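You operate a simulated robot arm through the tools that you are given. There is no shell and no other tool.

Carry out the task below with a simulated robot arm. There is one attempt and no reset: what you move stays moved.

JOB
Put things in order on the packing bench top. At the end: the green tape roll from the packing bench top stands on top of the green card sleeve; the grey corner piece from the packing bench top stands where the green tape roll stood; the white route marker from the packing bench top stands where the grey corner piece stood; the green felt block stands on top of the brown slim parcel; whatever was shut is shut again. Leave all else as you found it, and nothing knocked over.
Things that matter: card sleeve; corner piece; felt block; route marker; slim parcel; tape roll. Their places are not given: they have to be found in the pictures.

The check looks at the end state, three seconds after you hand in, the way a careful person would. Anything else that was tipped, shoved, dropped, spilled or broken makes it a failure.

ROBOT AND FRAMES
A 6-joint arm with a two-finger gripper, fixed in place. Base frame: the origin is at the foot of the arm, x ahead of it, y to its left, z up; the work surface is at about z = 0. Units: cm, rad, N and s.
With the tool pointing down near the work surface it reaches from about 24 to 62 cm from the base axis. Its first joint turns from -1.152 to 1.152 rad. Payload 1.37 kg.
Tool frame: the origin (TCP) lies between the finger pads and is the grasp point; the fingertips stand 2.2 cm ahead of it; z points along the fingers, y is the line along which they close. The gripper opens to 9.2 cm; its body begins 6.5 cm behind the TCP.
Orientation is that of the tool frame in the base frame, as a unit quaternion [x, y, z, w]. With the fingers straight down and closing along the base's y, the tool's x points along the base's -x, its y along +y and its z along -z.

CONTROLS
- The arm moves only by the tool nudge_tool. Its argument "motion" is a list of rows, each an object (a shift or turn left out is 0, a gripper value left out holds the last) with "travel": the shift along the tool's x, y, z in cm, a list of three; "turn": the turn, a rotation vector about the tool's x, y, z in rad, a list of three. In form: [{"travel": [dx, dy, dz], "turn": [ax, ay, az]}, ...]. A call has 1 to 20 rows; each row is the pose to reach, as a shift and turn from the pose commanded when the call began, along the tool's axes at that moment. "fingers" is the gripper command, from -1 (shut) to 1 (fully open), values between in proportion, set as the call begins (left out, the last holds). Each row takes 0.2 s and may step no farther than 5 cm and 0.15 rad from the row before; otherwise, or with a gripper value out of range, the whole call is refused. A pose out of reach is approached as far as the arm can. The call stops where the force on the tool passes 40 N (or 10 N more than at its start, if that is more) or the arm is blocked; 0.2 s more then pass. Each finger travels about 5.99 cm/s and halts on what it meets, pressing with about 26 N; the grip force reading is that of the motor and also rises with nothing between the fingers. The clock runs only during rows and for 0.2 s after the last one: add rows that repeat a pose to give the fingers time. It gives the time, the measured TCP pose, the force on the tool (base axes), the opening and the grip force at its end, in the units of the frame above (readings bear some noise), with the torque about the TCP (base axes, N m) and any sound that the robot's microphone picked up.
- Cameras (640 x 400 px; columns grow to the right, rows downward): "scene" is fixed at [3.98, -44.82, 56.77]; the picture's right is [0.64, -0.77, 0.00], its down [-0.55, -0.45, -0.70] and it looks along [0.54, 0.45, -0.71] (base axes); focal length 341 px, centre (320, 200). "wrist" rides on the gripper at [7.1, 1.9, -10.2] in the tool frame; the picture's right is [-0.26, 0.97, 0.00], its down [-0.75, -0.20, -0.62] and it looks along [-0.60, -0.16, 0.78] (tool axes); focal length 280 px, centre (320, 200).
- grab_frame(camera): a new picture of that camera. It takes no simulated time.
- measure_at(camera, pixels): for up to 12 pixels [column, row] of the newest picture of that camera ("zoom" is the newest enlarged one), the place [x, y, z] in the base frame of the surface seen there, good to about 0.3 cm. It takes no simulated time.
- close_up(camera, box): a new picture of the part [left, top, right, bottom] of that camera's present view, enlarged. It takes no simulated time.
- finish_job(): hands the job in; it is judged then, once.

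Leave the gripper open and the arm clear of the work at the hand-in unless told otherwise.

The tools are called as a command line: name --argument value ..., lists and objects as JSON in quotes. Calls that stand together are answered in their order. nudge_tool: Moves the arm, as the interface text tells. Its arguments: {"type":"object","properties":{"motion":{"type":"array","items":{"type":"object","properties":{"travel":{"type":"array","items":{"type":"number"}},"turn":{"type":"array","items":{"type":"number"}}}}},"fingers":{"type":"number"}},"required":["motion"]} The other tools are called the same way: grab_frame (camera) takes a picture; measure_at (camera, pixels) gives the place of the surface under pixels of a picture; close_up (camera, box) takes an enlarged picture of a part of a camera's view; finish_job () hands the job in.

At the start:

```text
time_s: 0.0
tcp_pos: [39.41, -15.13, 24.17]
tool_rot: [0.0, 1.0, 0.0, 0.0]
wrist_force: [-0.2, -0.7, 0.3]
torque: [0.01, 0.02, -0.02]
gripper_width: 9.2
finger_force: 0.0
```

scene: 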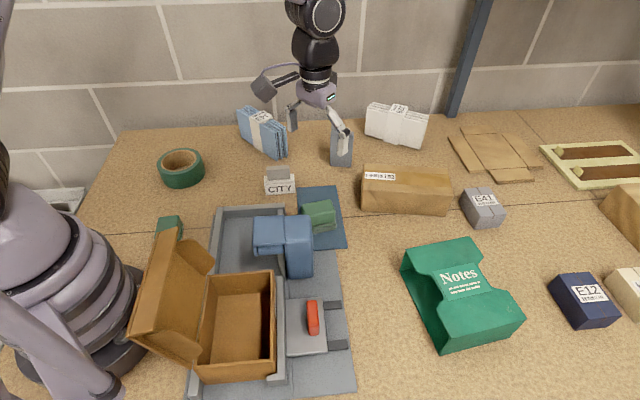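
wrist: 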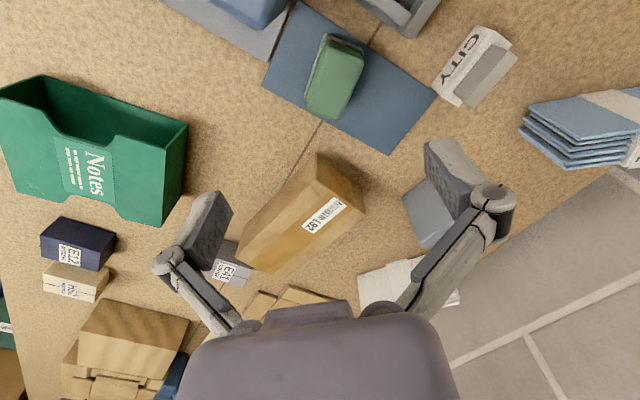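

I see the bench with a green tape roll at (181,168), a grey/white "CITY" marker at (280,182), a grey block at (340,145), a brown parcel at (405,190), a green "Notes" sleeve at (460,290), and a green block at (320,215). I'll take fresh pictures and enlarged views.

grab_frame --camera "scene"

close_up --camera "scene" --box '[140, 90, 380, 240]'

close_up --camera "scene" --box '[340, 90, 640, 360]'

close_up --camera "scene" --box '[100, 190, 380, 400]'

grab_frame --camera "wrist"

```text
taken
```

scene: 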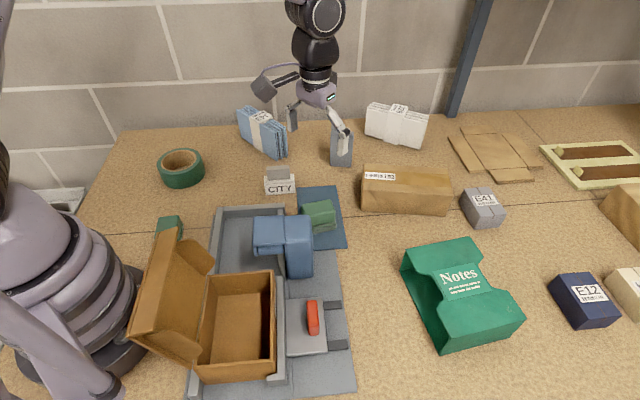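

```text
2.67 times, centred on (260, 165) of scene
```

zoom: 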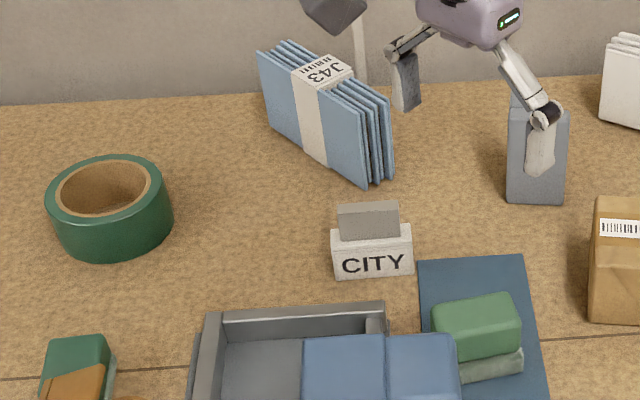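

```text
1.48 times, centred on (490, 225) of scene
```

zoom: 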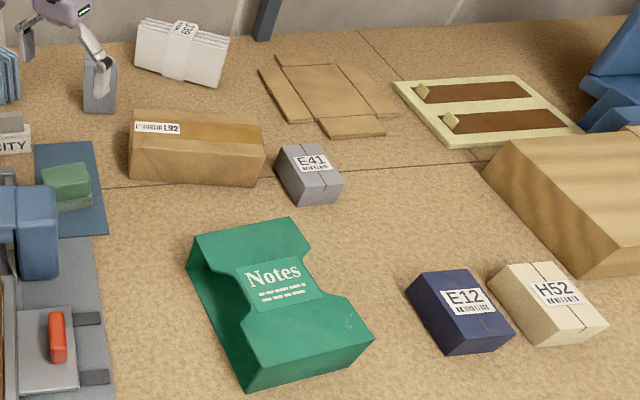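

```text
1.90 times, centred on (240, 295) of scene
```

zoom: 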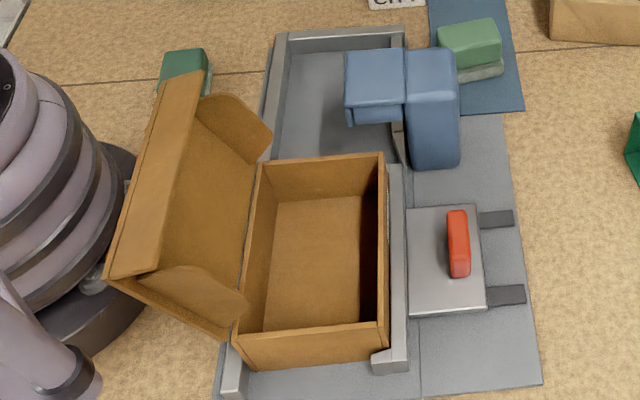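

```text
taken
```

wrist: 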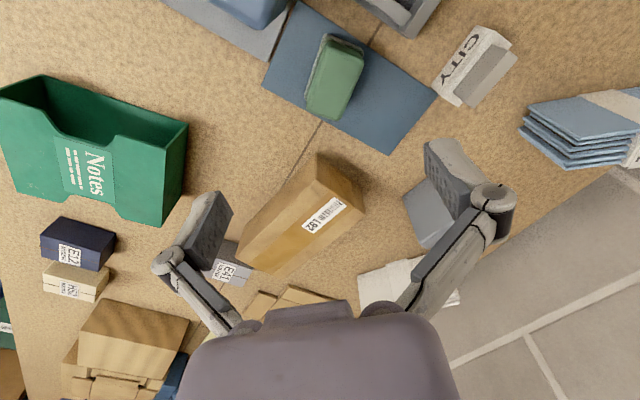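

The pieces are named: tape roll (181,168), corner piece (342,145), CITY marker (280,182), felt block (320,215), L92 parcel (405,190), Notes sleeve (460,290). I'll measure points on each in the scene picture.

measure_at --camera "scene" --pixels '[[181, 158], [160, 168], [203, 166], [181, 186], [182, 151], [168, 158], [195, 158], [181, 170], [181, 172], [190, 178], [165, 182], [180, 165]]'

measure_at --camera "scene" --pixels '[[280, 172], [266, 178], [294, 176], [267, 193], [294, 192], [280, 187], [279, 180], [332, 155], [342, 135], [350, 150], [334, 166], [350, 166]]'

measure_at --camera "scene" --pixels '[[370, 170], [450, 173], [364, 182], [448, 190], [362, 210], [444, 214], [405, 178], [405, 200], [318, 207], [310, 220], [332, 215], [325, 228]]'

measure_at --camera "scene" --pixels '[[403, 260], [474, 240], [440, 255], [460, 285], [490, 305], [520, 318], [440, 345], [450, 320], [435, 290], [480, 330], [510, 305], [405, 275]]'

```text
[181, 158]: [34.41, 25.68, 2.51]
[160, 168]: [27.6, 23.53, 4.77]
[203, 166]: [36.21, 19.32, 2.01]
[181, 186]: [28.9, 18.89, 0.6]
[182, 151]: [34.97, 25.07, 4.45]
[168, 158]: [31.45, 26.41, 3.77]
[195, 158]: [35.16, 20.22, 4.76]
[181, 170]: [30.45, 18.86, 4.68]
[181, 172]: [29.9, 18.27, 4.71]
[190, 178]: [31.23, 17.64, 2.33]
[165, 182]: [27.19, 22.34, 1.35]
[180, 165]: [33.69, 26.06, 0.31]
```

```text
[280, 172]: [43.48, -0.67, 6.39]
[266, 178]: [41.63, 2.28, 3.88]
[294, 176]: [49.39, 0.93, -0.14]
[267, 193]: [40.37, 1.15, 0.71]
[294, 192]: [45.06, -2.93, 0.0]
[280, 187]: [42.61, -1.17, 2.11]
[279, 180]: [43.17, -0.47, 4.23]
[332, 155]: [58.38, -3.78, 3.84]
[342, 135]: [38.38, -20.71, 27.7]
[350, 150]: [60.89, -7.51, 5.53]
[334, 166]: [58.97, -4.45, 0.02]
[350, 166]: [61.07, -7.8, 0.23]
```

```text
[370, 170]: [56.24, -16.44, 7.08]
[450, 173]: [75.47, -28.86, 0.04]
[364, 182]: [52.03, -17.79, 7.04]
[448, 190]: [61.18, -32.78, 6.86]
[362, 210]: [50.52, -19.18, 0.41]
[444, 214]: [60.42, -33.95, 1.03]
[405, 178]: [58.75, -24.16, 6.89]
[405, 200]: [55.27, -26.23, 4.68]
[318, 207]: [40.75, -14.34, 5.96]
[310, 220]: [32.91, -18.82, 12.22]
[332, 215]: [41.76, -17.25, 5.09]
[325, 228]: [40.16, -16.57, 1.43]
```

```text
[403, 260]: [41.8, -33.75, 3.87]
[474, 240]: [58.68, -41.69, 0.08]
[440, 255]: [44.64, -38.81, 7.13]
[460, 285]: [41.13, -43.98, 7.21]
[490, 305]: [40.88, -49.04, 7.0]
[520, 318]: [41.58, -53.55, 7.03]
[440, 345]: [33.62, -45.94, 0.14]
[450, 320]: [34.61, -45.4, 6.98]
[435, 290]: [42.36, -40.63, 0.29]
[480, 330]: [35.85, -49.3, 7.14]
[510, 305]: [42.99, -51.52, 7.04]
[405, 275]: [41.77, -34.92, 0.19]
```

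Next I want heights of the tall obstacles (box lid at (175,230), blue press at (285,235)) and finer outlines of the tape roll. I'll measure these in the scene picture.

measure_at --camera "scene" --pixels '[[175, 232], [135, 330], [180, 300], [270, 275], [210, 375], [265, 230], [300, 230], [290, 265], [313, 318], [222, 212], [285, 210], [165, 222]]'

measure_at --camera "scene" --pixels '[[158, 164], [204, 160], [165, 154], [196, 152], [170, 172], [194, 169], [176, 150], [188, 150], [202, 172], [163, 171], [176, 174], [188, 173]]'

measure_at --camera "scene" --pixels '[[245, 110], [285, 125], [270, 155], [240, 130], [286, 157], [372, 105], [427, 115], [420, 146], [368, 130], [470, 196], [500, 215], [483, 200]]'

```text
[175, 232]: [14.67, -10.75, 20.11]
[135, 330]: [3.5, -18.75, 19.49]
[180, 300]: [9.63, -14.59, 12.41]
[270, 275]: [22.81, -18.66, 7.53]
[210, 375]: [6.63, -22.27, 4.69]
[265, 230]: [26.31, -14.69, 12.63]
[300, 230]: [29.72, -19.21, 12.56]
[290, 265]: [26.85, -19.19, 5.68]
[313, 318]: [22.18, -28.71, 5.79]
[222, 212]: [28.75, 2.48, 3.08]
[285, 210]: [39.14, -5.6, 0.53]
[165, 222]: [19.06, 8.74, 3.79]
```

```text
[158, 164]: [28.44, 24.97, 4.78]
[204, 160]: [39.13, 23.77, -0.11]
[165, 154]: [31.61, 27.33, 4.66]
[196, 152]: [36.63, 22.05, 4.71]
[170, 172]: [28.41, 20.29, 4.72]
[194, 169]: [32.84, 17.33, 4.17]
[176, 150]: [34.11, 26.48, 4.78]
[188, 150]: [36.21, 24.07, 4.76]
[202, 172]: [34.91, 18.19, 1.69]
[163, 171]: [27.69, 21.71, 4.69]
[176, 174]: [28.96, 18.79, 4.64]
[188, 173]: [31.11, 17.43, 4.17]
```

```text
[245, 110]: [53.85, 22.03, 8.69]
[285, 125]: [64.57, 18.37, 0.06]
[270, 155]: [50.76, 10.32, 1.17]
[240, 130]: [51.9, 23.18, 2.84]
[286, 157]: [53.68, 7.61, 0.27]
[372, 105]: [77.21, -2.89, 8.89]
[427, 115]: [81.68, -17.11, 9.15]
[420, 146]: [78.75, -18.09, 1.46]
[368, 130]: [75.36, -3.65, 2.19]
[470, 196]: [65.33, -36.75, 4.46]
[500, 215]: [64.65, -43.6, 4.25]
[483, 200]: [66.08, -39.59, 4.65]
```

The tape roll's top is at z ≈ 4.75, centre ≈ (32.2, 22.2), outer radius ≈ 4.8 – too wide to span, so I will grip its wall. Now a closer look at the sleeve (400–530, 230–360) and the corner piece.

close_up --camera "scene" --box '[385, 225, 545, 365]'

close_up --camera "wrist" --box '[0, 60, 200, 240]'

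close_up --camera "wrist" --box '[220, 0, 540, 280]'

```text
2.86 times, centred on (465, 295) of scene
```

zoom: 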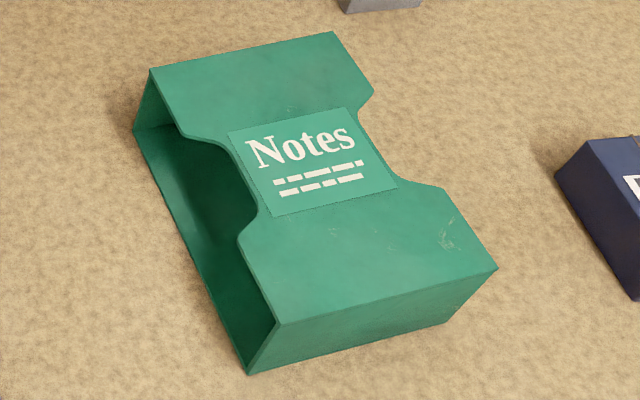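

```text
2.22 times, centred on (100, 150) of wrist
```

zoom: 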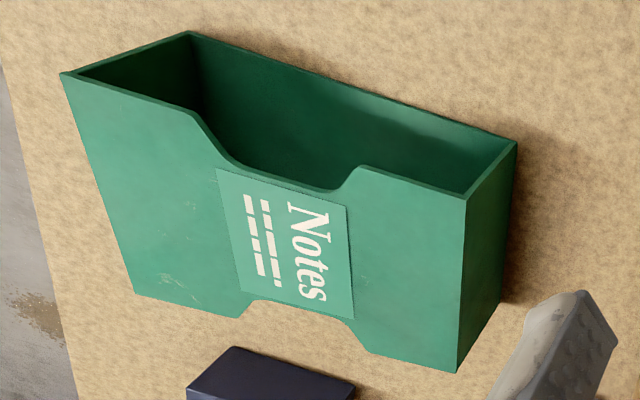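

```text
1.43 times, centred on (380, 140) of wrist
```

zoom: 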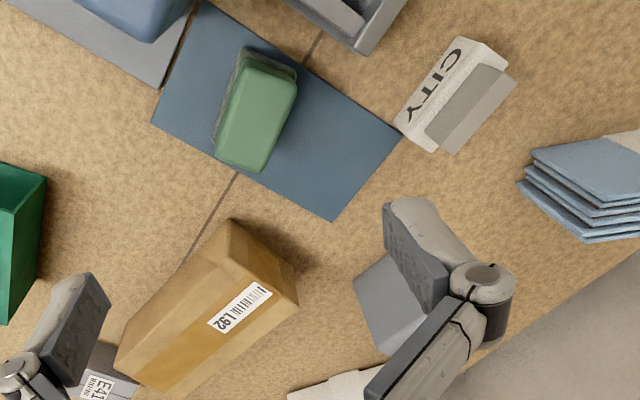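

The sleeve is a tunnel with a flat top plate at z ≈ 7.05 and notched waist by the label. I'll measure its top corners, its label corners, and the corner piece, marker and felt block outline.

measure_at --camera "scene" --pixels '[[407, 251], [468, 238], [525, 318], [451, 336], [434, 272], [476, 263], [450, 300], [490, 290], [481, 268], [435, 280], [445, 310], [465, 278]]'

measure_at --camera "wrist" --pixels '[[330, 40], [362, 50], [350, 110], [310, 105], [335, 80], [320, 70], [476, 30], [512, 52], [440, 88], [468, 104], [490, 75], [460, 65]]'

measure_at --camera "wrist" --pixels '[[410, 200], [425, 185], [440, 220], [425, 245], [430, 210], [320, 160], [362, 205], [242, 262], [300, 260], [320, 190], [285, 220], [340, 180]]'

```text
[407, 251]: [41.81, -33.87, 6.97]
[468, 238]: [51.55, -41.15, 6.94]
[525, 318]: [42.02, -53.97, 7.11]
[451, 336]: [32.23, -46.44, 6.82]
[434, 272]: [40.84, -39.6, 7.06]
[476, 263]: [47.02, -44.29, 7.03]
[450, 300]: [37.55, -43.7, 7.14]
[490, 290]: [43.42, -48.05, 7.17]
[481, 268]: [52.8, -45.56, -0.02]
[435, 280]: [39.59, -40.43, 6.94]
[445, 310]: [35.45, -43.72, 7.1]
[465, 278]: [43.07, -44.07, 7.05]
```

```text
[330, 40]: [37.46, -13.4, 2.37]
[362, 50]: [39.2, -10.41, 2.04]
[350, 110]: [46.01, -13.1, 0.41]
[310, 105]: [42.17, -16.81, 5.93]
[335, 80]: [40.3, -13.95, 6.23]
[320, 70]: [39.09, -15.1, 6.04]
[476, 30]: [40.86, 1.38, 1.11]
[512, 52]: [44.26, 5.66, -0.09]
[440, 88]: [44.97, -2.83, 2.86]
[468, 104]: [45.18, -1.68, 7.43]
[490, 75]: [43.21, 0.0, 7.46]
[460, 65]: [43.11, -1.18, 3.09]
```

```text
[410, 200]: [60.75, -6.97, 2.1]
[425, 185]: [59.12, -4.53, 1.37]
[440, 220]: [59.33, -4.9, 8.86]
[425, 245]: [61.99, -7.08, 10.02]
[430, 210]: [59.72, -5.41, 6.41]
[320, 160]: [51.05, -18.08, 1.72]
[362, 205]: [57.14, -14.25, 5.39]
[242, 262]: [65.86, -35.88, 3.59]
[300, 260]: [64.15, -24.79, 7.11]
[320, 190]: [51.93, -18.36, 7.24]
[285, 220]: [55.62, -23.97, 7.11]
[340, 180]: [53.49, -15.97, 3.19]
```

I'll move the open gripper, high at z ≈ 24, over the near wall of the tape roll at (28.8, 19.9), turning it so that the fingers close along the line to the base. Path is clear (box lid tops at ~20 near x<15).

nudge_tool --motion '[{"travel": [0.7, 2.3, 0], "turn": [0, 0, -0.145]}, {"travel": [1.4, 4.7, 0], "turn": [0, 0, -0.29]}, {"travel": [2.1, 7.0, 0], "turn": [0, 0, -0.435]}, {"travel": [2.8, 9.3, 0], "turn": [0, 0, -0.58]}, {"travel": [3.5, 11.7, 0], "turn": [0, 0, -0.725]}, {"travel": [4.2, 14.0, 0], "turn": [0, 0, -0.87]}, {"travel": [4.9, 16.3, 0], "turn": [0, 0, -1.015]}, {"travel": [5.7, 18.7, 0], "turn": [0, 0, -1.16]}, {"travel": [6.4, 21.0, 0], "turn": [0, 0, -1.305]}, {"travel": [7.1, 23.3, 0], "turn": [0, 0, -1.45]}, {"travel": [7.8, 25.7, 0], "turn": [0, 0, -1.595]}, {"travel": [8.5, 28.0, 0], "turn": [0, 0, -1.74]}, {"travel": [9.2, 30.3, 0], "turn": [0, 0, -1.885]}, {"travel": [9.9, 32.7, 0], "turn": [0, 0, -2.03]}, {"travel": [10.6, 35.0, 0], "turn": [0, 0, -2.175]}, {"travel": [10.6, 35.0, 0], "turn": [0, 0, -2.175]}]' --fingers 1

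```text
time_s: 3.4
tcp_pos: [28.89, 19.95, 24.19]
tool_rot: [0.886, -0.464, 0.0, 0.0]
wrist_force: [-0.4, -0.1, -0.5]
torque: [0.02, 0.0, -0.02]
gripper_width: 9.2
finger_force: 0.1
```

The arm is at (28.9, 19.95, 24.2) with the wanted yaw. Now pictures from both cameras.

grab_frame --camera "scene"

grab_frame --camera "wrist"

close_up --camera "scene" --box '[250, 90, 410, 200]'

```text
taken
```

scene: 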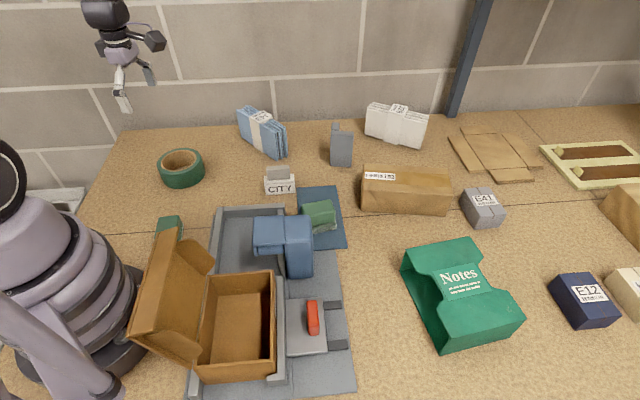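

```text
taken
```

wrist: 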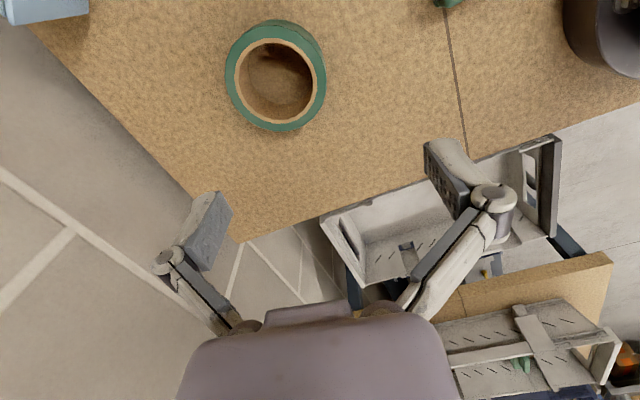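

```text
3.64 times, centred on (330, 145) of scene
```

zoom: 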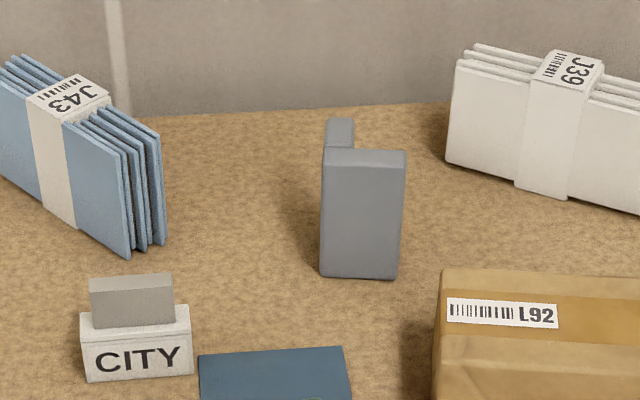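

The corner piece is now clear: an L in plan, standing at (342,147). I'll measure its outline in the zoom and the tape roll in the wrist picture.

measure_at --camera "zoom" --pixels '[[328, 155], [402, 155], [326, 270], [394, 272], [332, 122], [350, 122], [351, 143], [329, 140], [365, 200], [365, 153], [340, 130], [325, 210]]'

measure_at --camera "wrist" --pixels '[[276, 26], [230, 85], [320, 95], [272, 126], [238, 82], [314, 90], [277, 40], [272, 116], [275, 75], [285, 24], [240, 50], [318, 60]]'

```text
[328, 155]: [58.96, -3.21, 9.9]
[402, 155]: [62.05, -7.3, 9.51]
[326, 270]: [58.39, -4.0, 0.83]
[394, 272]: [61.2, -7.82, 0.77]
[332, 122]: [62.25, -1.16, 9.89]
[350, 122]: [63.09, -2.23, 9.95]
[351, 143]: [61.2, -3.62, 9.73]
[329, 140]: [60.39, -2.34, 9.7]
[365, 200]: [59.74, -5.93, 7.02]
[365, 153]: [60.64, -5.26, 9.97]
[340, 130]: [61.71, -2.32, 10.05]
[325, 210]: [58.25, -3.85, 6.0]
```

```text
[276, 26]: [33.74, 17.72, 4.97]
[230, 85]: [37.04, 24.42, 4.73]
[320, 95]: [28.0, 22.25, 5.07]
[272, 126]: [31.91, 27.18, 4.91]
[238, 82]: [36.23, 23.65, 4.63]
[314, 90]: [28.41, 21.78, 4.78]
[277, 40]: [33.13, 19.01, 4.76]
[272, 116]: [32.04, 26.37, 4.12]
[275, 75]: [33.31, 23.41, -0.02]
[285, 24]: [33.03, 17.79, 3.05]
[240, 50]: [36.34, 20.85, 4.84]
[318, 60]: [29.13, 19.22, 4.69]
```

The tape roll's centre works out at ≈ (32.3, 22.3), outer radius ≈ 4.75, wall roughly 1.2 cm. The TCP is right above the near wall. I'll narrow the fingers to ~6 cm and go down to z ≈ 2.8, one finger in the hole.

nudge_tool --motion '[{"travel": [0, 0, 3]}, {"travel": [0, 0, 6]}, {"travel": [0, 0, 9]}, {"travel": [0, 0, 12]}, {"travel": [0, 0, 14]}, {"travel": [0, 0, 15]}, {"travel": [0, 0, 15]}]' --fingers 0.3

grab_frame --camera "wrist"

close_up --camera "scene" --box '[100, 70, 260, 210]'

```text
time_s: 5.0
tcp_pos: [28.81, 19.79, 9.31]
tool_rot: [0.885, -0.465, 0.0, 0.0]
wrist_force: [0.2, 1.1, -0.8]
torque: [0.04, 0.02, 0.0]
gripper_width: 5.98
finger_force: 0.1
```

```text
taken
```

wrist: 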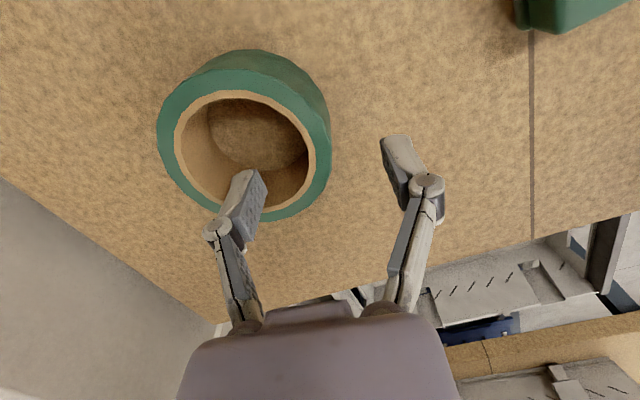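

```text
2.86 times, centred on (180, 140) of scene
```

zoom: 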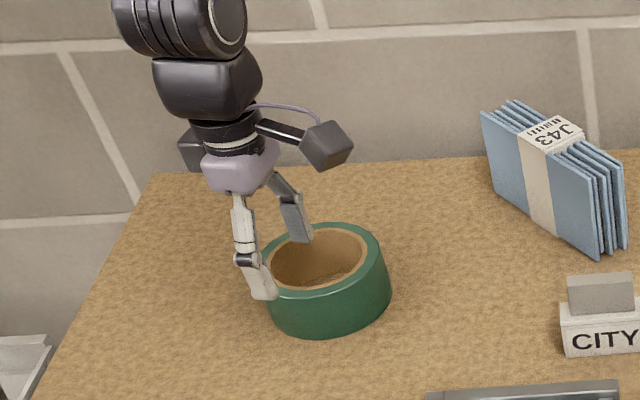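

The finger lines up with the hole. A finer measure of the roll from this nearer wrist picture before going down.

measure_at --camera "wrist" --pixels '[[160, 135], [327, 165], [175, 95], [300, 90], [240, 72], [290, 208], [178, 140], [314, 165], [240, 94], [200, 105], [290, 110], [185, 180]]'

```text
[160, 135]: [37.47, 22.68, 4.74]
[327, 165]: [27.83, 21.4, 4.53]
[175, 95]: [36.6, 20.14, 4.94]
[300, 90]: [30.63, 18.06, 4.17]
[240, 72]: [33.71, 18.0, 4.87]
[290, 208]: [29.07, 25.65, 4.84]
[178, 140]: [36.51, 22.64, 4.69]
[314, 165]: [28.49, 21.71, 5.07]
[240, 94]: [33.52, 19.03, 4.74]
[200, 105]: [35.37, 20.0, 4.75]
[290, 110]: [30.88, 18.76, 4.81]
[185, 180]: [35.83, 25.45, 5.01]
```

Centre refined to (32.55, 22.45), wall mid-radius ≈ 4.25, so I shift 0.3 cm outward while going down 6.5 cm to z ≈ 2.8.

nudge_tool --motion '[{"travel": [0, -0.3, 1.5]}, {"travel": [0, -0.3, 3]}, {"travel": [0, -0.3, 4.5]}, {"travel": [0, -0.3, 5.5]}, {"travel": [0, -0.3, 6.2]}, {"travel": [0, -0.3, 6.5]}, {"travel": [0, -0.3, 6.5]}]'

grab_frame --camera "wrist"

```text
time_s: 6.6
tcp_pos: [29.01, 20.05, 2.79]
tool_rot: [0.886, -0.464, 0.0, 0.001]
wrist_force: [0.1, 0.2, -0.8]
torque: [-0.02, 0.01, 0.01]
gripper_width: 5.97
finger_force: 0.0
```

```text
taken
```

wrist: 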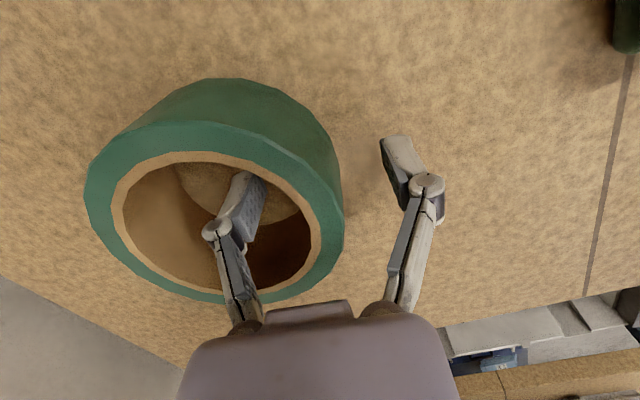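

Inside and outside fingers sit well around the wall, no contact force. Now I close the fingers and give them time.

nudge_tool --motion '[{"travel": [0, 0, 0]}, {"travel": [0, 0, 0]}, {"travel": [0, 0, 0]}, {"travel": [0, 0, 0]}, {"travel": [0, 0, 0]}]' --fingers -1

```text
time_s: 7.8
tcp_pos: [29.09, 20.14, 2.78]
tool_rot: [0.885, -0.465, 0.0, 0.0]
wrist_force: [0.5, 0.4, 0.4]
torque: [-0.06, -0.02, 0.01]
gripper_width: 1.33
finger_force: 26.1
```

The wall is gripped (1.33 cm wide, 26 N). I lift straight up to z ≈ 20.

nudge_tool --motion '[{"travel": [0, 0, -0.7]}, {"travel": [0, 0, -1.5]}, {"travel": [0, 0, -3]}, {"travel": [0, 0, -5]}, {"travel": [0, 0, -7.5]}, {"travel": [0, 0, -10]}, {"travel": [0, 0, -12.5]}, {"travel": [0, 0, -15]}, {"travel": [0, 0, -17]}, {"travel": [0, 0, -17]}]'

grab_frame --camera "wrist"

grab_frame --camera "scene"

```text
time_s: 10.0
tcp_pos: [29.0, 20.02, 19.71]
tool_rot: [0.885, -0.465, 0.0, 0.0]
wrist_force: [-0.4, -0.3, -1.3]
torque: [-0.02, 0.06, 0.02]
gripper_width: 1.32
finger_force: 25.6
```

```text
taken
```

wrist: 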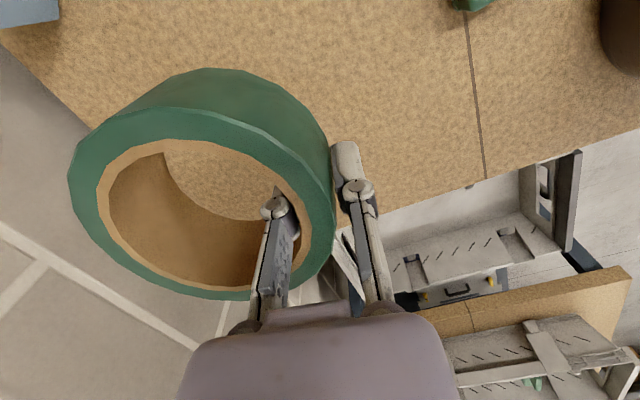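

```text
taken
```

scene: 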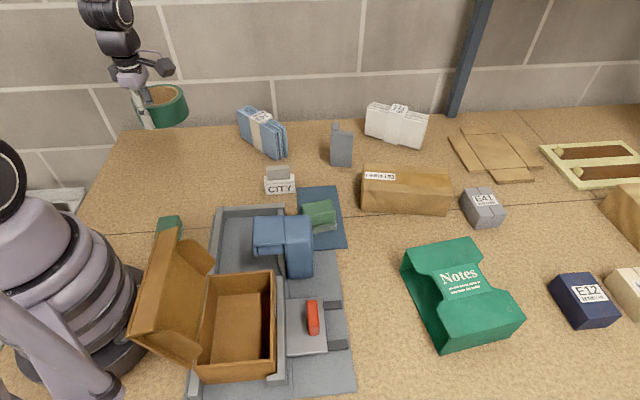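

The roll is held level. The sleeve's top centre is (41.9, −43.9), so the TCP should come to (39.0, −40.8). I carry it there at z ≈ 20 while turning with the arm.

nudge_tool --motion '[{"travel": [1.67, 0.79, 0], "turn": [0, 0, 0.042]}, {"travel": [5.02, 2.37, 0], "turn": [0, 0, 0.127]}, {"travel": [8.92, 4.21, 0], "turn": [0, 0, 0.226]}, {"travel": [12.82, 6.05, 0], "turn": [0, 0, 0.325]}, {"travel": [16.73, 7.9, 0], "turn": [0, 0, 0.424]}, {"travel": [20.63, 9.74, 0], "turn": [0, 0, 0.522]}, {"travel": [24.53, 11.58, 0], "turn": [0, 0, 0.621]}, {"travel": [28.44, 13.42, 0], "turn": [0, 0, 0.72]}, {"travel": [32.34, 15.27, 0], "turn": [0, 0, 0.819]}, {"travel": [36.24, 17.11, 0], "turn": [0, 0, 0.918]}, {"travel": [40.15, 18.95, 0], "turn": [0, 0, 1.017]}, {"travel": [44.05, 20.79, 0], "turn": [0, 0, 1.115]}, {"travel": [47.95, 22.64, 0], "turn": [0, 0, 1.214]}, {"travel": [51.3, 24.21, 0], "turn": [0, 0, 1.299]}, {"travel": [54.09, 25.53, 0], "turn": [0, 0, 1.37]}, {"travel": [55.76, 26.32, 0], "turn": [0, 0, 1.412]}, {"travel": [55.76, 26.32, 0], "turn": [0, 0, 1.412]}]'

grab_frame --camera "scene"

grab_frame --camera "wrist"

```text
time_s: 13.6
tcp_pos: [38.93, -40.64, 19.7]
tool_rot: [-0.372, 0.928, 0.0, 0.0]
wrist_force: [0.6, -0.6, -1.8]
torque: [0.06, 0.04, 0.02]
gripper_width: 1.34
finger_force: 26.1
```

```text
taken
```

scene: 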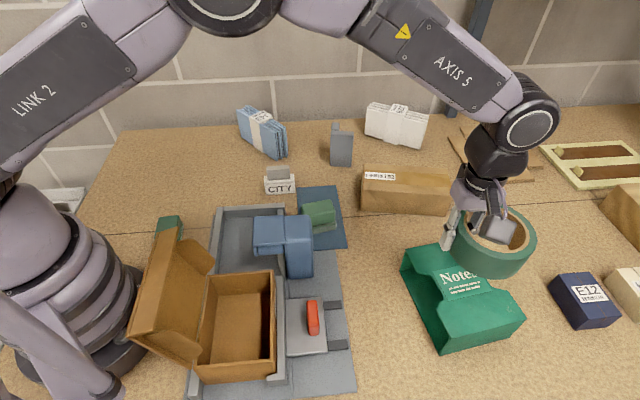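

```text
taken
```

wrist: 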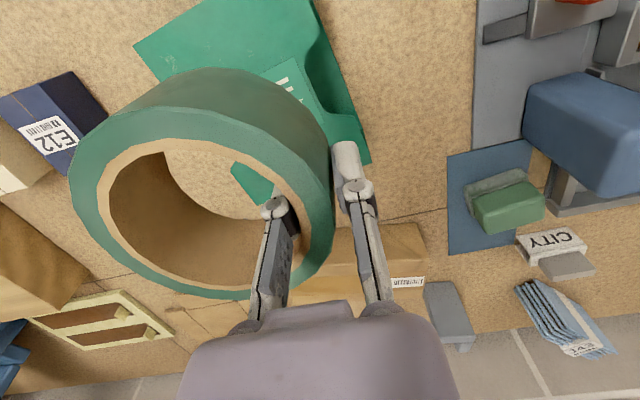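

The roll hangs over the sleeve. I'll measure the roll's top rim in the wrist picture to get its true centre in this pose.

measure_at --camera "wrist" --pixels '[[76, 190], [323, 190], [130, 122], [200, 113], [280, 145], [100, 250], [170, 292], [240, 296], [90, 150], [305, 160], [330, 225], [215, 295]]'

close_up --camera "scene" --box '[390, 160, 570, 360]'

```text
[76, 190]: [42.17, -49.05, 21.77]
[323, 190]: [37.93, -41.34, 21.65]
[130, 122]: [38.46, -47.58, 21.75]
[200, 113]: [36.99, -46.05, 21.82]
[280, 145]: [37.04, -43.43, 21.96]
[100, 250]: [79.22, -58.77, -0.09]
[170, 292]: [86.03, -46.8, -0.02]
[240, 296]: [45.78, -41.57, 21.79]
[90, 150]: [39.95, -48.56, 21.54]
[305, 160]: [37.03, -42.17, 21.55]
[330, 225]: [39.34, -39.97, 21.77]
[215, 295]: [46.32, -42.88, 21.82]
```

```text
2.00 times, centred on (480, 260) of scene
```

zoom: 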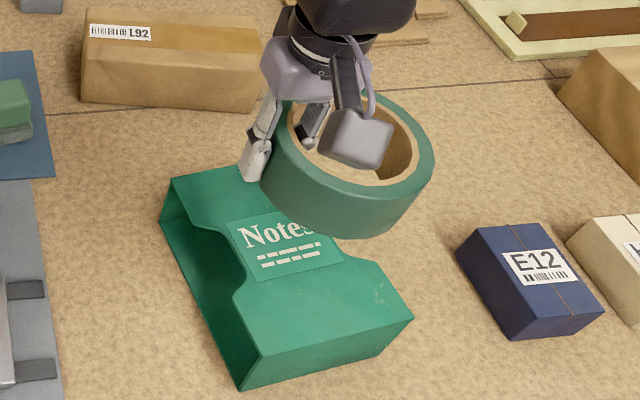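

The roll's centre is (41.65, −44.15), its bottom ≈ 2.7 below the TCP. I correct by (0.25, 0.25) and go down to about 0.4 cm above the sleeve top.

nudge_tool --motion '[{"travel": [-0.35, 0, 1.5]}, {"travel": [-0.35, 0, 3.5]}, {"travel": [-0.35, 0, 5.5]}, {"travel": [-0.35, 0, 7.5]}, {"travel": [-0.35, 0, 8.7]}, {"travel": [-0.35, 0, 9.3]}, {"travel": [-0.35, 0, 9.5]}, {"travel": [-0.35, 0, 9.5]}]'

close_up --camera "scene" --box '[390, 160, 570, 360]'

```text
time_s: 15.4
tcp_pos: [39.33, -40.44, 10.28]
tool_rot: [-0.372, 0.928, 0.0, 0.0]
wrist_force: [0.5, 0.1, -2.1]
torque: [0.09, 0.06, 0.01]
gripper_width: 1.29
finger_force: 26.0
```

```text
2.00 times, centred on (480, 260) of scene
```

zoom: 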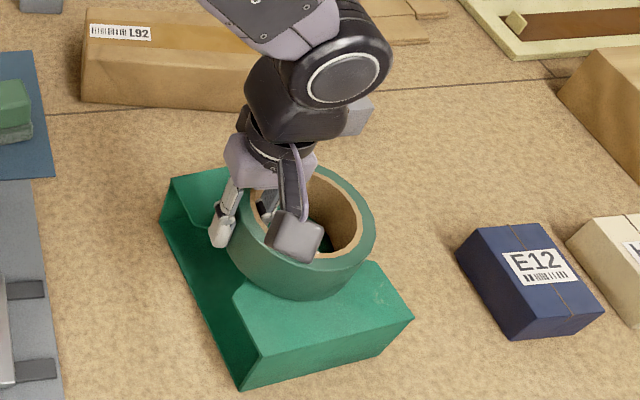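

It sits just above the sleeve. I lower it slowly in 0.1 cm steps until it touches.

nudge_tool --motion '[{"travel": [0, 0, 0.1]}, {"travel": [0, 0, 0.2]}, {"travel": [0, 0, 0.3]}, {"travel": [0, 0, 0.4]}, {"travel": [0, 0, 0.45]}, {"travel": [0, 0, 0.45]}]'

```text
time_s: 16.8
tcp_pos: [39.43, -40.54, 9.8]
tool_rot: [-0.372, 0.928, -0.001, 0.001]
wrist_force: [0.6, 0.5, 7.2]
torque: [-0.11, 0.03, 0.03]
gripper_width: 1.27
finger_force: 26.1
```

The upward force of ≈ 9 N shows the roll rests on the sleeve. I open the fingers to about 4 cm.

nudge_tool --motion '[{"travel": [0, 0, 0]}, {"travel": [0, 0, 0]}, {"travel": [0, 0, 0]}, {"travel": [0, 0, 0]}]' --fingers -0.13

close_up --camera "scene" --box '[390, 160, 570, 360]'

grab_frame --camera "wrist"

```text
time_s: 17.8
tcp_pos: [39.35, -40.57, 9.81]
tool_rot: [-0.372, 0.928, 0.0, 0.001]
wrist_force: [-0.7, 0.7, 0.4]
torque: [0.02, 0.02, -0.01]
gripper_width: 4.0
finger_force: 0.1
```

```text
2.00 times, centred on (480, 260) of scene
```

zoom: 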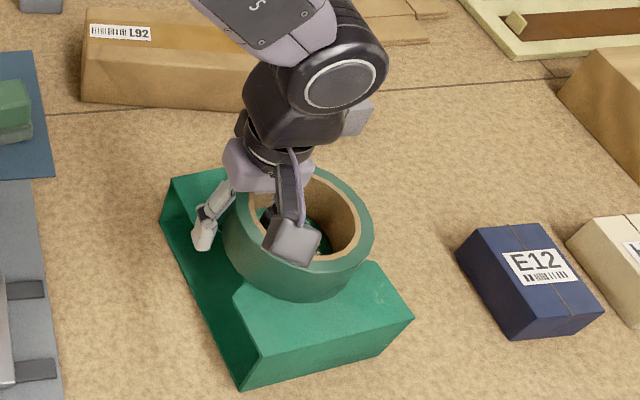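

```text
taken
```

wrist: 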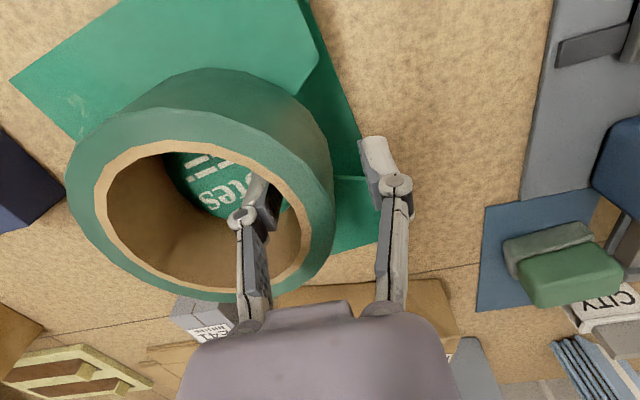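

Free of the roll; it stands on the sleeve with force back to zero. I lift straight up to z ≈ 22.

nudge_tool --motion '[{"travel": [0, 0, -0.8]}, {"travel": [0, 0, -2]}, {"travel": [0, 0, -4]}, {"travel": [0, 0, -7]}, {"travel": [0, 0, -10]}, {"travel": [0, 0, -12.5]}, {"travel": [0, 0, -12.5]}]'

grab_frame --camera "scene"

grab_frame --camera "wrist"

```text
time_s: 19.4
tcp_pos: [39.26, -40.6, 22.36]
tool_rot: [-0.372, 0.928, 0.0, 0.0]
wrist_force: [-0.5, 0.1, -0.3]
torque: [0.0, 0.02, 0.02]
gripper_width: 4.01
finger_force: 0.1
```

```text
taken
```

scene: 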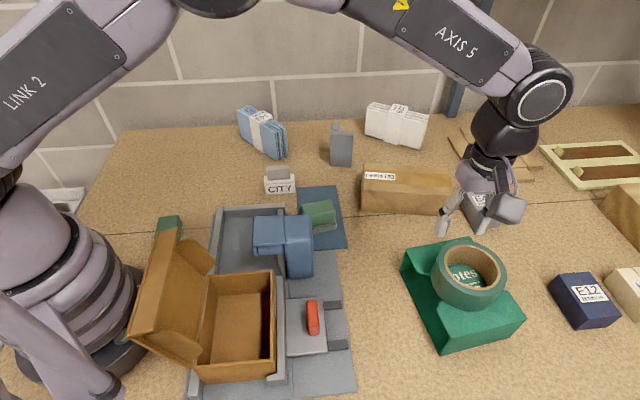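

```text
taken
```

wrist: 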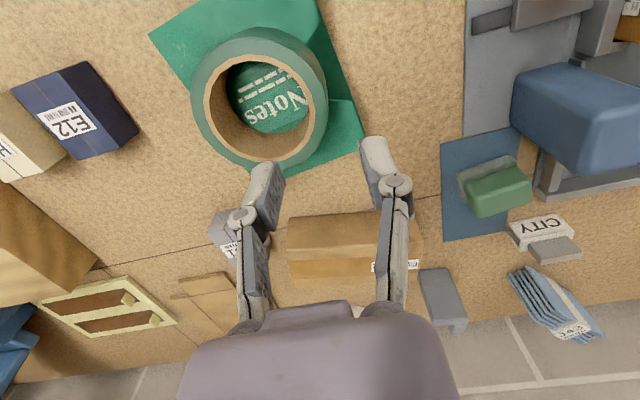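

The roll stands on the sleeve, which hasn't shifted. Next is the corner piece at (342,147), whose front plate runs along heading −53°. I move at z ≈ 22 to (60, −5.5), turning so the fingers will close across that plate, and open fully.

nudge_tool --motion '[{"travel": [-3.02, 0.85, 0], "turn": [0, 0, 0.13]}, {"travel": [-6.04, 1.7, 0], "turn": [0, 0, 0.26]}, {"travel": [-9.06, 2.55, 0], "turn": [0, 0, 0.391]}, {"travel": [-12.08, 3.4, 0], "turn": [0, 0, 0.521]}, {"travel": [-15.1, 4.25, 0], "turn": [0, 0, 0.651]}, {"travel": [-18.12, 5.1, 0], "turn": [0, 0, 0.781]}, {"travel": [-21.13, 5.95, 0], "turn": [0, 0, 0.912]}, {"travel": [-24.15, 6.8, 0], "turn": [0, 0, 1.042]}, {"travel": [-27.17, 7.65, 0], "turn": [0, 0, 1.172]}, {"travel": [-30.19, 8.5, 0], "turn": [0, 0, 1.302]}, {"travel": [-33.21, 9.35, 0], "turn": [0, 0, 1.433]}, {"travel": [-36.23, 10.2, 0], "turn": [0, 0, 1.563]}, {"travel": [-39.25, 11.05, 0], "turn": [0, 0, 1.693]}, {"travel": [-39.25, 11.05, 0], "turn": [0, 0, 1.693]}]' --fingers 0.3

grab_frame --camera "wrist"

grab_frame --camera "scene"

```text
time_s: 22.4
tcp_pos: [60.11, -5.28, 22.37]
tool_rot: [0.449, 0.894, 0.0, 0.001]
wrist_force: [-0.6, -0.3, 0.3]
torque: [-0.01, -0.02, 0.01]
gripper_width: 6.01
finger_force: 0.0
```

```text
taken
```

wrist: 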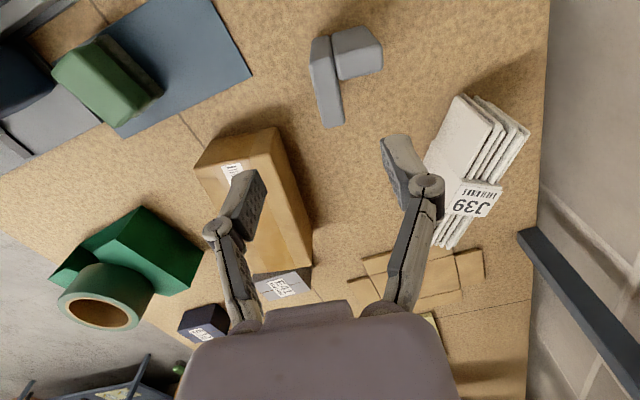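

```text
taken
```

scene: 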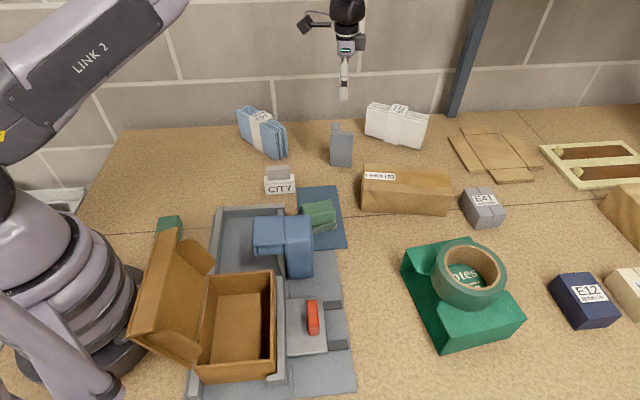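

The arm reached (60.1, −5.3, 22.4) fine. In the wrist picture the corner piece is the L at (340,65). I'll enlarge and measure its top.

close_up --camera "wrist" --box '[280, 10, 408, 140]'

measure_at --camera "wrist" --pixels '[[313, 42], [328, 40], [317, 92], [336, 91], [333, 34], [370, 28], [380, 44], [342, 56], [337, 48], [340, 75], [325, 120], [320, 60]]'

```text
3.08 times, centred on (344, 75) of wrist
```

zoom: 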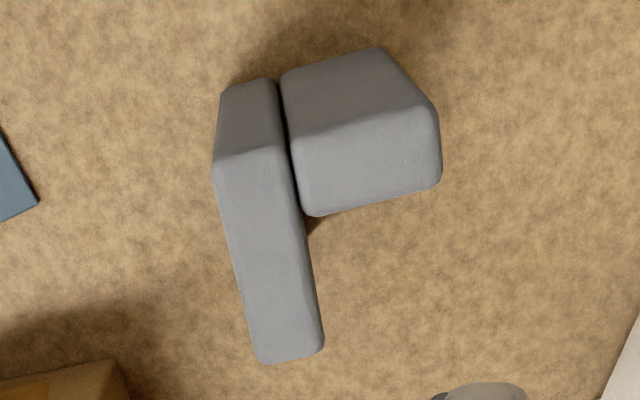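

```text
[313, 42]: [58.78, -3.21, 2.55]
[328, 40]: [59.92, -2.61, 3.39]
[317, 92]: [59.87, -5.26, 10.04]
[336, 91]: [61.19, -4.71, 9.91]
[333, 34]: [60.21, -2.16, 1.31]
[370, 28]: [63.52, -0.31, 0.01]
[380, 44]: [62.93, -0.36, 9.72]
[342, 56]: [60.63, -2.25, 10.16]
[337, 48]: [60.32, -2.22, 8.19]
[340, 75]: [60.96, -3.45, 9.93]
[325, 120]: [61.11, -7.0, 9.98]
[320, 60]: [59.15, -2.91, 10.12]
```

The piece is two joined blocks. I'll measure top corners in the enlarged picture.

measure_at --camera "zoom" --pixels '[[220, 168], [280, 155], [316, 335], [258, 355], [295, 145], [428, 110], [435, 178], [308, 208], [268, 260], [365, 160], [240, 255], [300, 255]]'

```text
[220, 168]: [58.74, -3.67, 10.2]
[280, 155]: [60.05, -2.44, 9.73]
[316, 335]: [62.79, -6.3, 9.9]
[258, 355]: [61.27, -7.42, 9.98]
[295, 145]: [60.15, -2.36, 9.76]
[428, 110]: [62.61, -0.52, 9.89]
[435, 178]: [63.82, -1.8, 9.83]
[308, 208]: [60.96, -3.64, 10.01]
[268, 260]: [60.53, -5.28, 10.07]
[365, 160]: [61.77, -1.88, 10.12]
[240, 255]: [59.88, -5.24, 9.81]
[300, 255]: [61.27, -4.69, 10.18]
```

Leg plate top: (58.7,−3.5)…(61.3,−7.4), about 1.75 thick; the second leg occupies the far-left end. I aim the TCP at (61.2, −5.6), first at z ≈ 13 (tips still above the 10 cm top) to check reach.

nudge_tool --motion '[{"travel": [-0.45, 0.3, 2]}, {"travel": [-0.91, 0.63, 5]}, {"travel": [-0.91, 0.63, 7.5]}, {"travel": [-0.91, 0.63, 9]}, {"travel": [-0.91, 0.63, 9.4]}, {"travel": [-0.91, 0.63, 9.4]}]' --fingers 0.1

grab_frame --camera "wrist"

close_up --camera "scene" --box '[260, 60, 420, 180]'

```text
time_s: 23.8
tcp_pos: [61.09, -5.88, 12.76]
tool_rot: [0.449, 0.893, 0.0, 0.001]
wrist_force: [0.6, 0.4, 0.2]
torque: [0.02, 0.02, -0.01]
gripper_width: 5.08
finger_force: 0.0
```

```text
taken
```

wrist: 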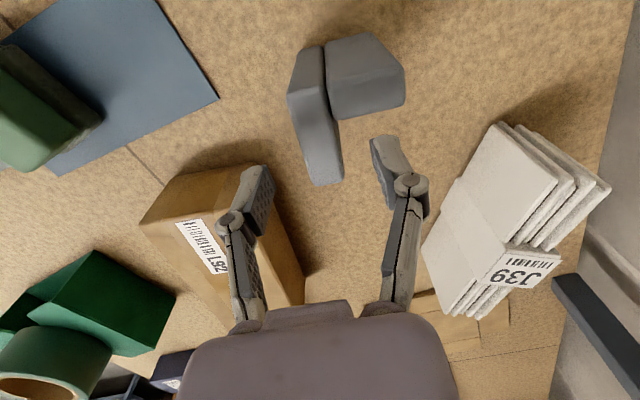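

```text
3.33 times, centred on (340, 120) of scene
```

zoom: 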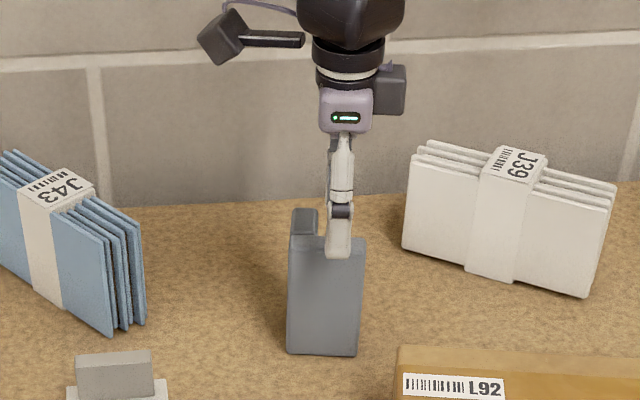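

Alignment looks right: the plate lies between the two fingers. I go down to z ≈ 6.5.

nudge_tool --motion '[{"travel": [0, 0, 1]}, {"travel": [0, 0, 2]}, {"travel": [0, 0, 3]}, {"travel": [0, 0, 4]}, {"travel": [0, 0, 5]}, {"travel": [0, 0, 5.8]}, {"travel": [0, 0, 6.2]}, {"travel": [0, 0, 6.2]}]'

grab_frame --camera "wrist"

close_up --camera "scene" --box '[260, 60, 420, 180]'

```text
time_s: 25.6
tcp_pos: [61.17, -5.78, 6.69]
tool_rot: [0.448, 0.894, 0.0, 0.0]
wrist_force: [-0.1, 0.2, 0.9]
torque: [-0.03, 0.01, -0.01]
gripper_width: 5.04
finger_force: 0.1
```

```text
taken
```

wrist: 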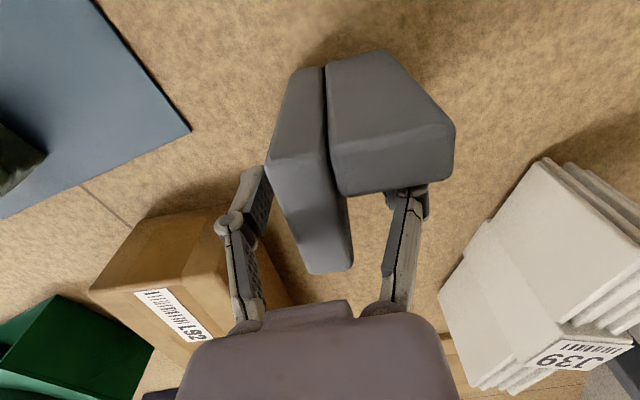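

```text
3.33 times, centred on (340, 120) of scene
```

zoom: 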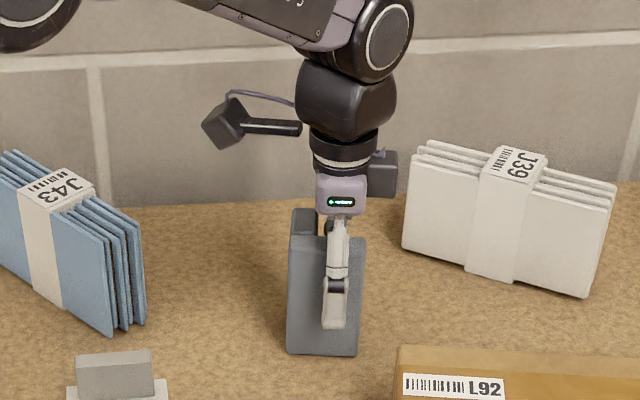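

The fingers straddle the plate without contact. I close them.

nudge_tool --motion '[{"travel": [0, 0, 0]}, {"travel": [0, 0, 0]}, {"travel": [0, 0, 0]}, {"travel": [0, 0, 0]}, {"travel": [0, 0, 0]}]' --fingers -1

close_up --camera "scene" --box '[260, 60, 420, 180]'

```text
time_s: 26.8
tcp_pos: [61.09, -5.78, 6.66]
tool_rot: [0.449, 0.894, 0.001, -0.001]
wrist_force: [0.4, 0.8, 0.4]
torque: [0.01, 0.01, 0.0]
gripper_width: 1.8
finger_force: 25.9
```

```text
3.33 times, centred on (340, 120) of scene
```

zoom: 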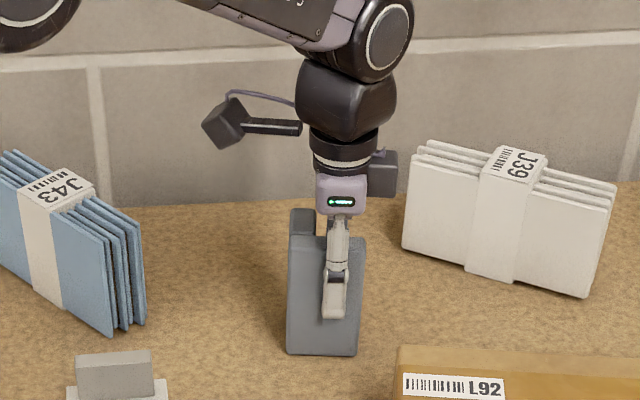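

Gripped at 1.8 cm, 26 N. I lift it straight up to z ≈ 20.

nudge_tool --motion '[{"travel": [0, 0, -0.6]}, {"travel": [0, 0, -1.5]}, {"travel": [0, 0, -3]}, {"travel": [0, 0, -5]}, {"travel": [0, 0, -7.5]}, {"travel": [0, 0, -10]}, {"travel": [0, 0, -12.3]}, {"travel": [0, 0, -13.3]}, {"travel": [0, 0, -13.3]}]'

grab_frame --camera "scene"

grab_frame --camera "wrist"

```text
time_s: 28.8
tcp_pos: [61.15, -5.78, 20.01]
tool_rot: [0.448, 0.894, 0.0, 0.0]
wrist_force: [0.1, -0.6, 0.1]
torque: [0.03, 0.01, 0.04]
gripper_width: 1.83
finger_force: 26.0
```

```text
taken
```

scene: 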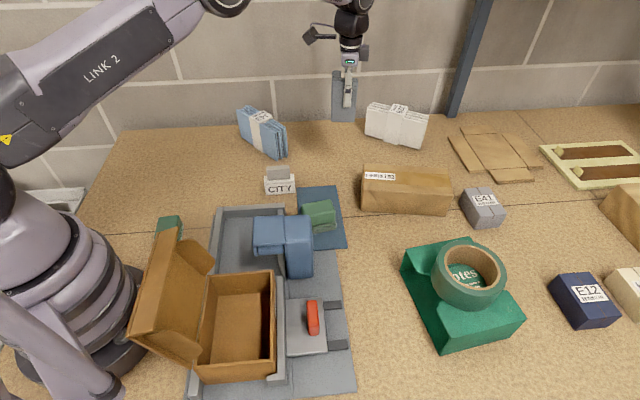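

```text
taken
```

wrist: 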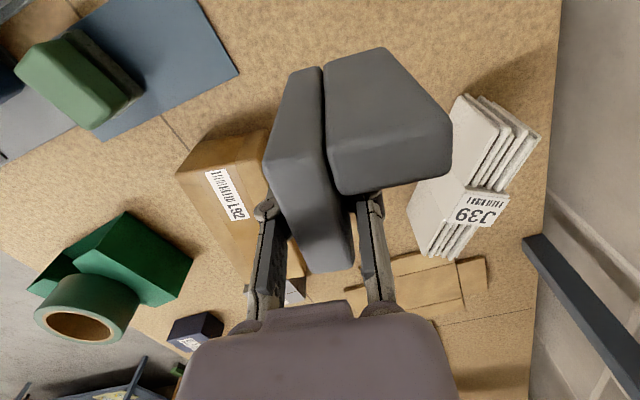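

Held well. I carry it at z = 20 to above the tape roll's old spot, TCP target (32.1, 20.7), keeping its orientation.

nudge_tool --motion '[{"travel": [1.54, -0.3, 0]}, {"travel": [4.63, -0.89, 0]}, {"travel": [8.49, -1.63, 0]}, {"travel": [12.35, -2.37, 0]}, {"travel": [16.2, -3.11, 0]}, {"travel": [20.06, -3.85, 0]}, {"travel": [23.92, -4.59, 0]}, {"travel": [27.78, -5.33, 0]}, {"travel": [31.64, -6.07, 0]}, {"travel": [35.11, -6.73, 0]}, {"travel": [37.42, -7.18, 0]}, {"travel": [38.58, -7.4, 0]}, {"travel": [38.58, -7.4, 0]}]'

grab_frame --camera "wrist"

grab_frame --camera "scene"

```text
time_s: 31.6
tcp_pos: [32.13, 20.66, 19.99]
tool_rot: [0.448, 0.894, 0.0, 0.0]
wrist_force: [0.7, -0.1, 0.4]
torque: [-0.02, -0.02, -0.03]
gripper_width: 1.82
finger_force: 26.1
```

```text
taken
```

wrist: 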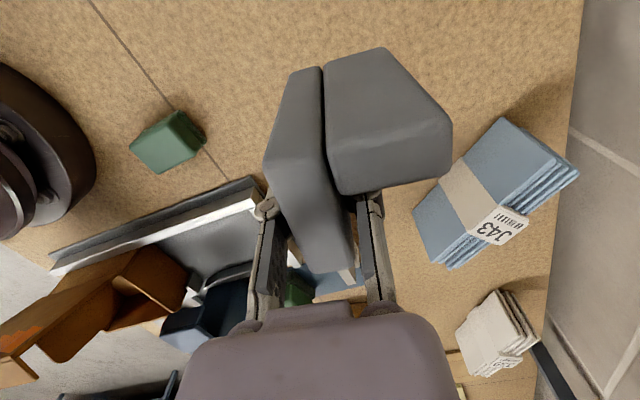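

```text
taken
```

scene: 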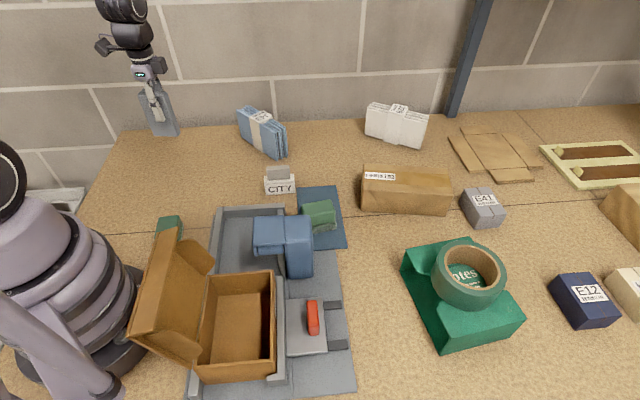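

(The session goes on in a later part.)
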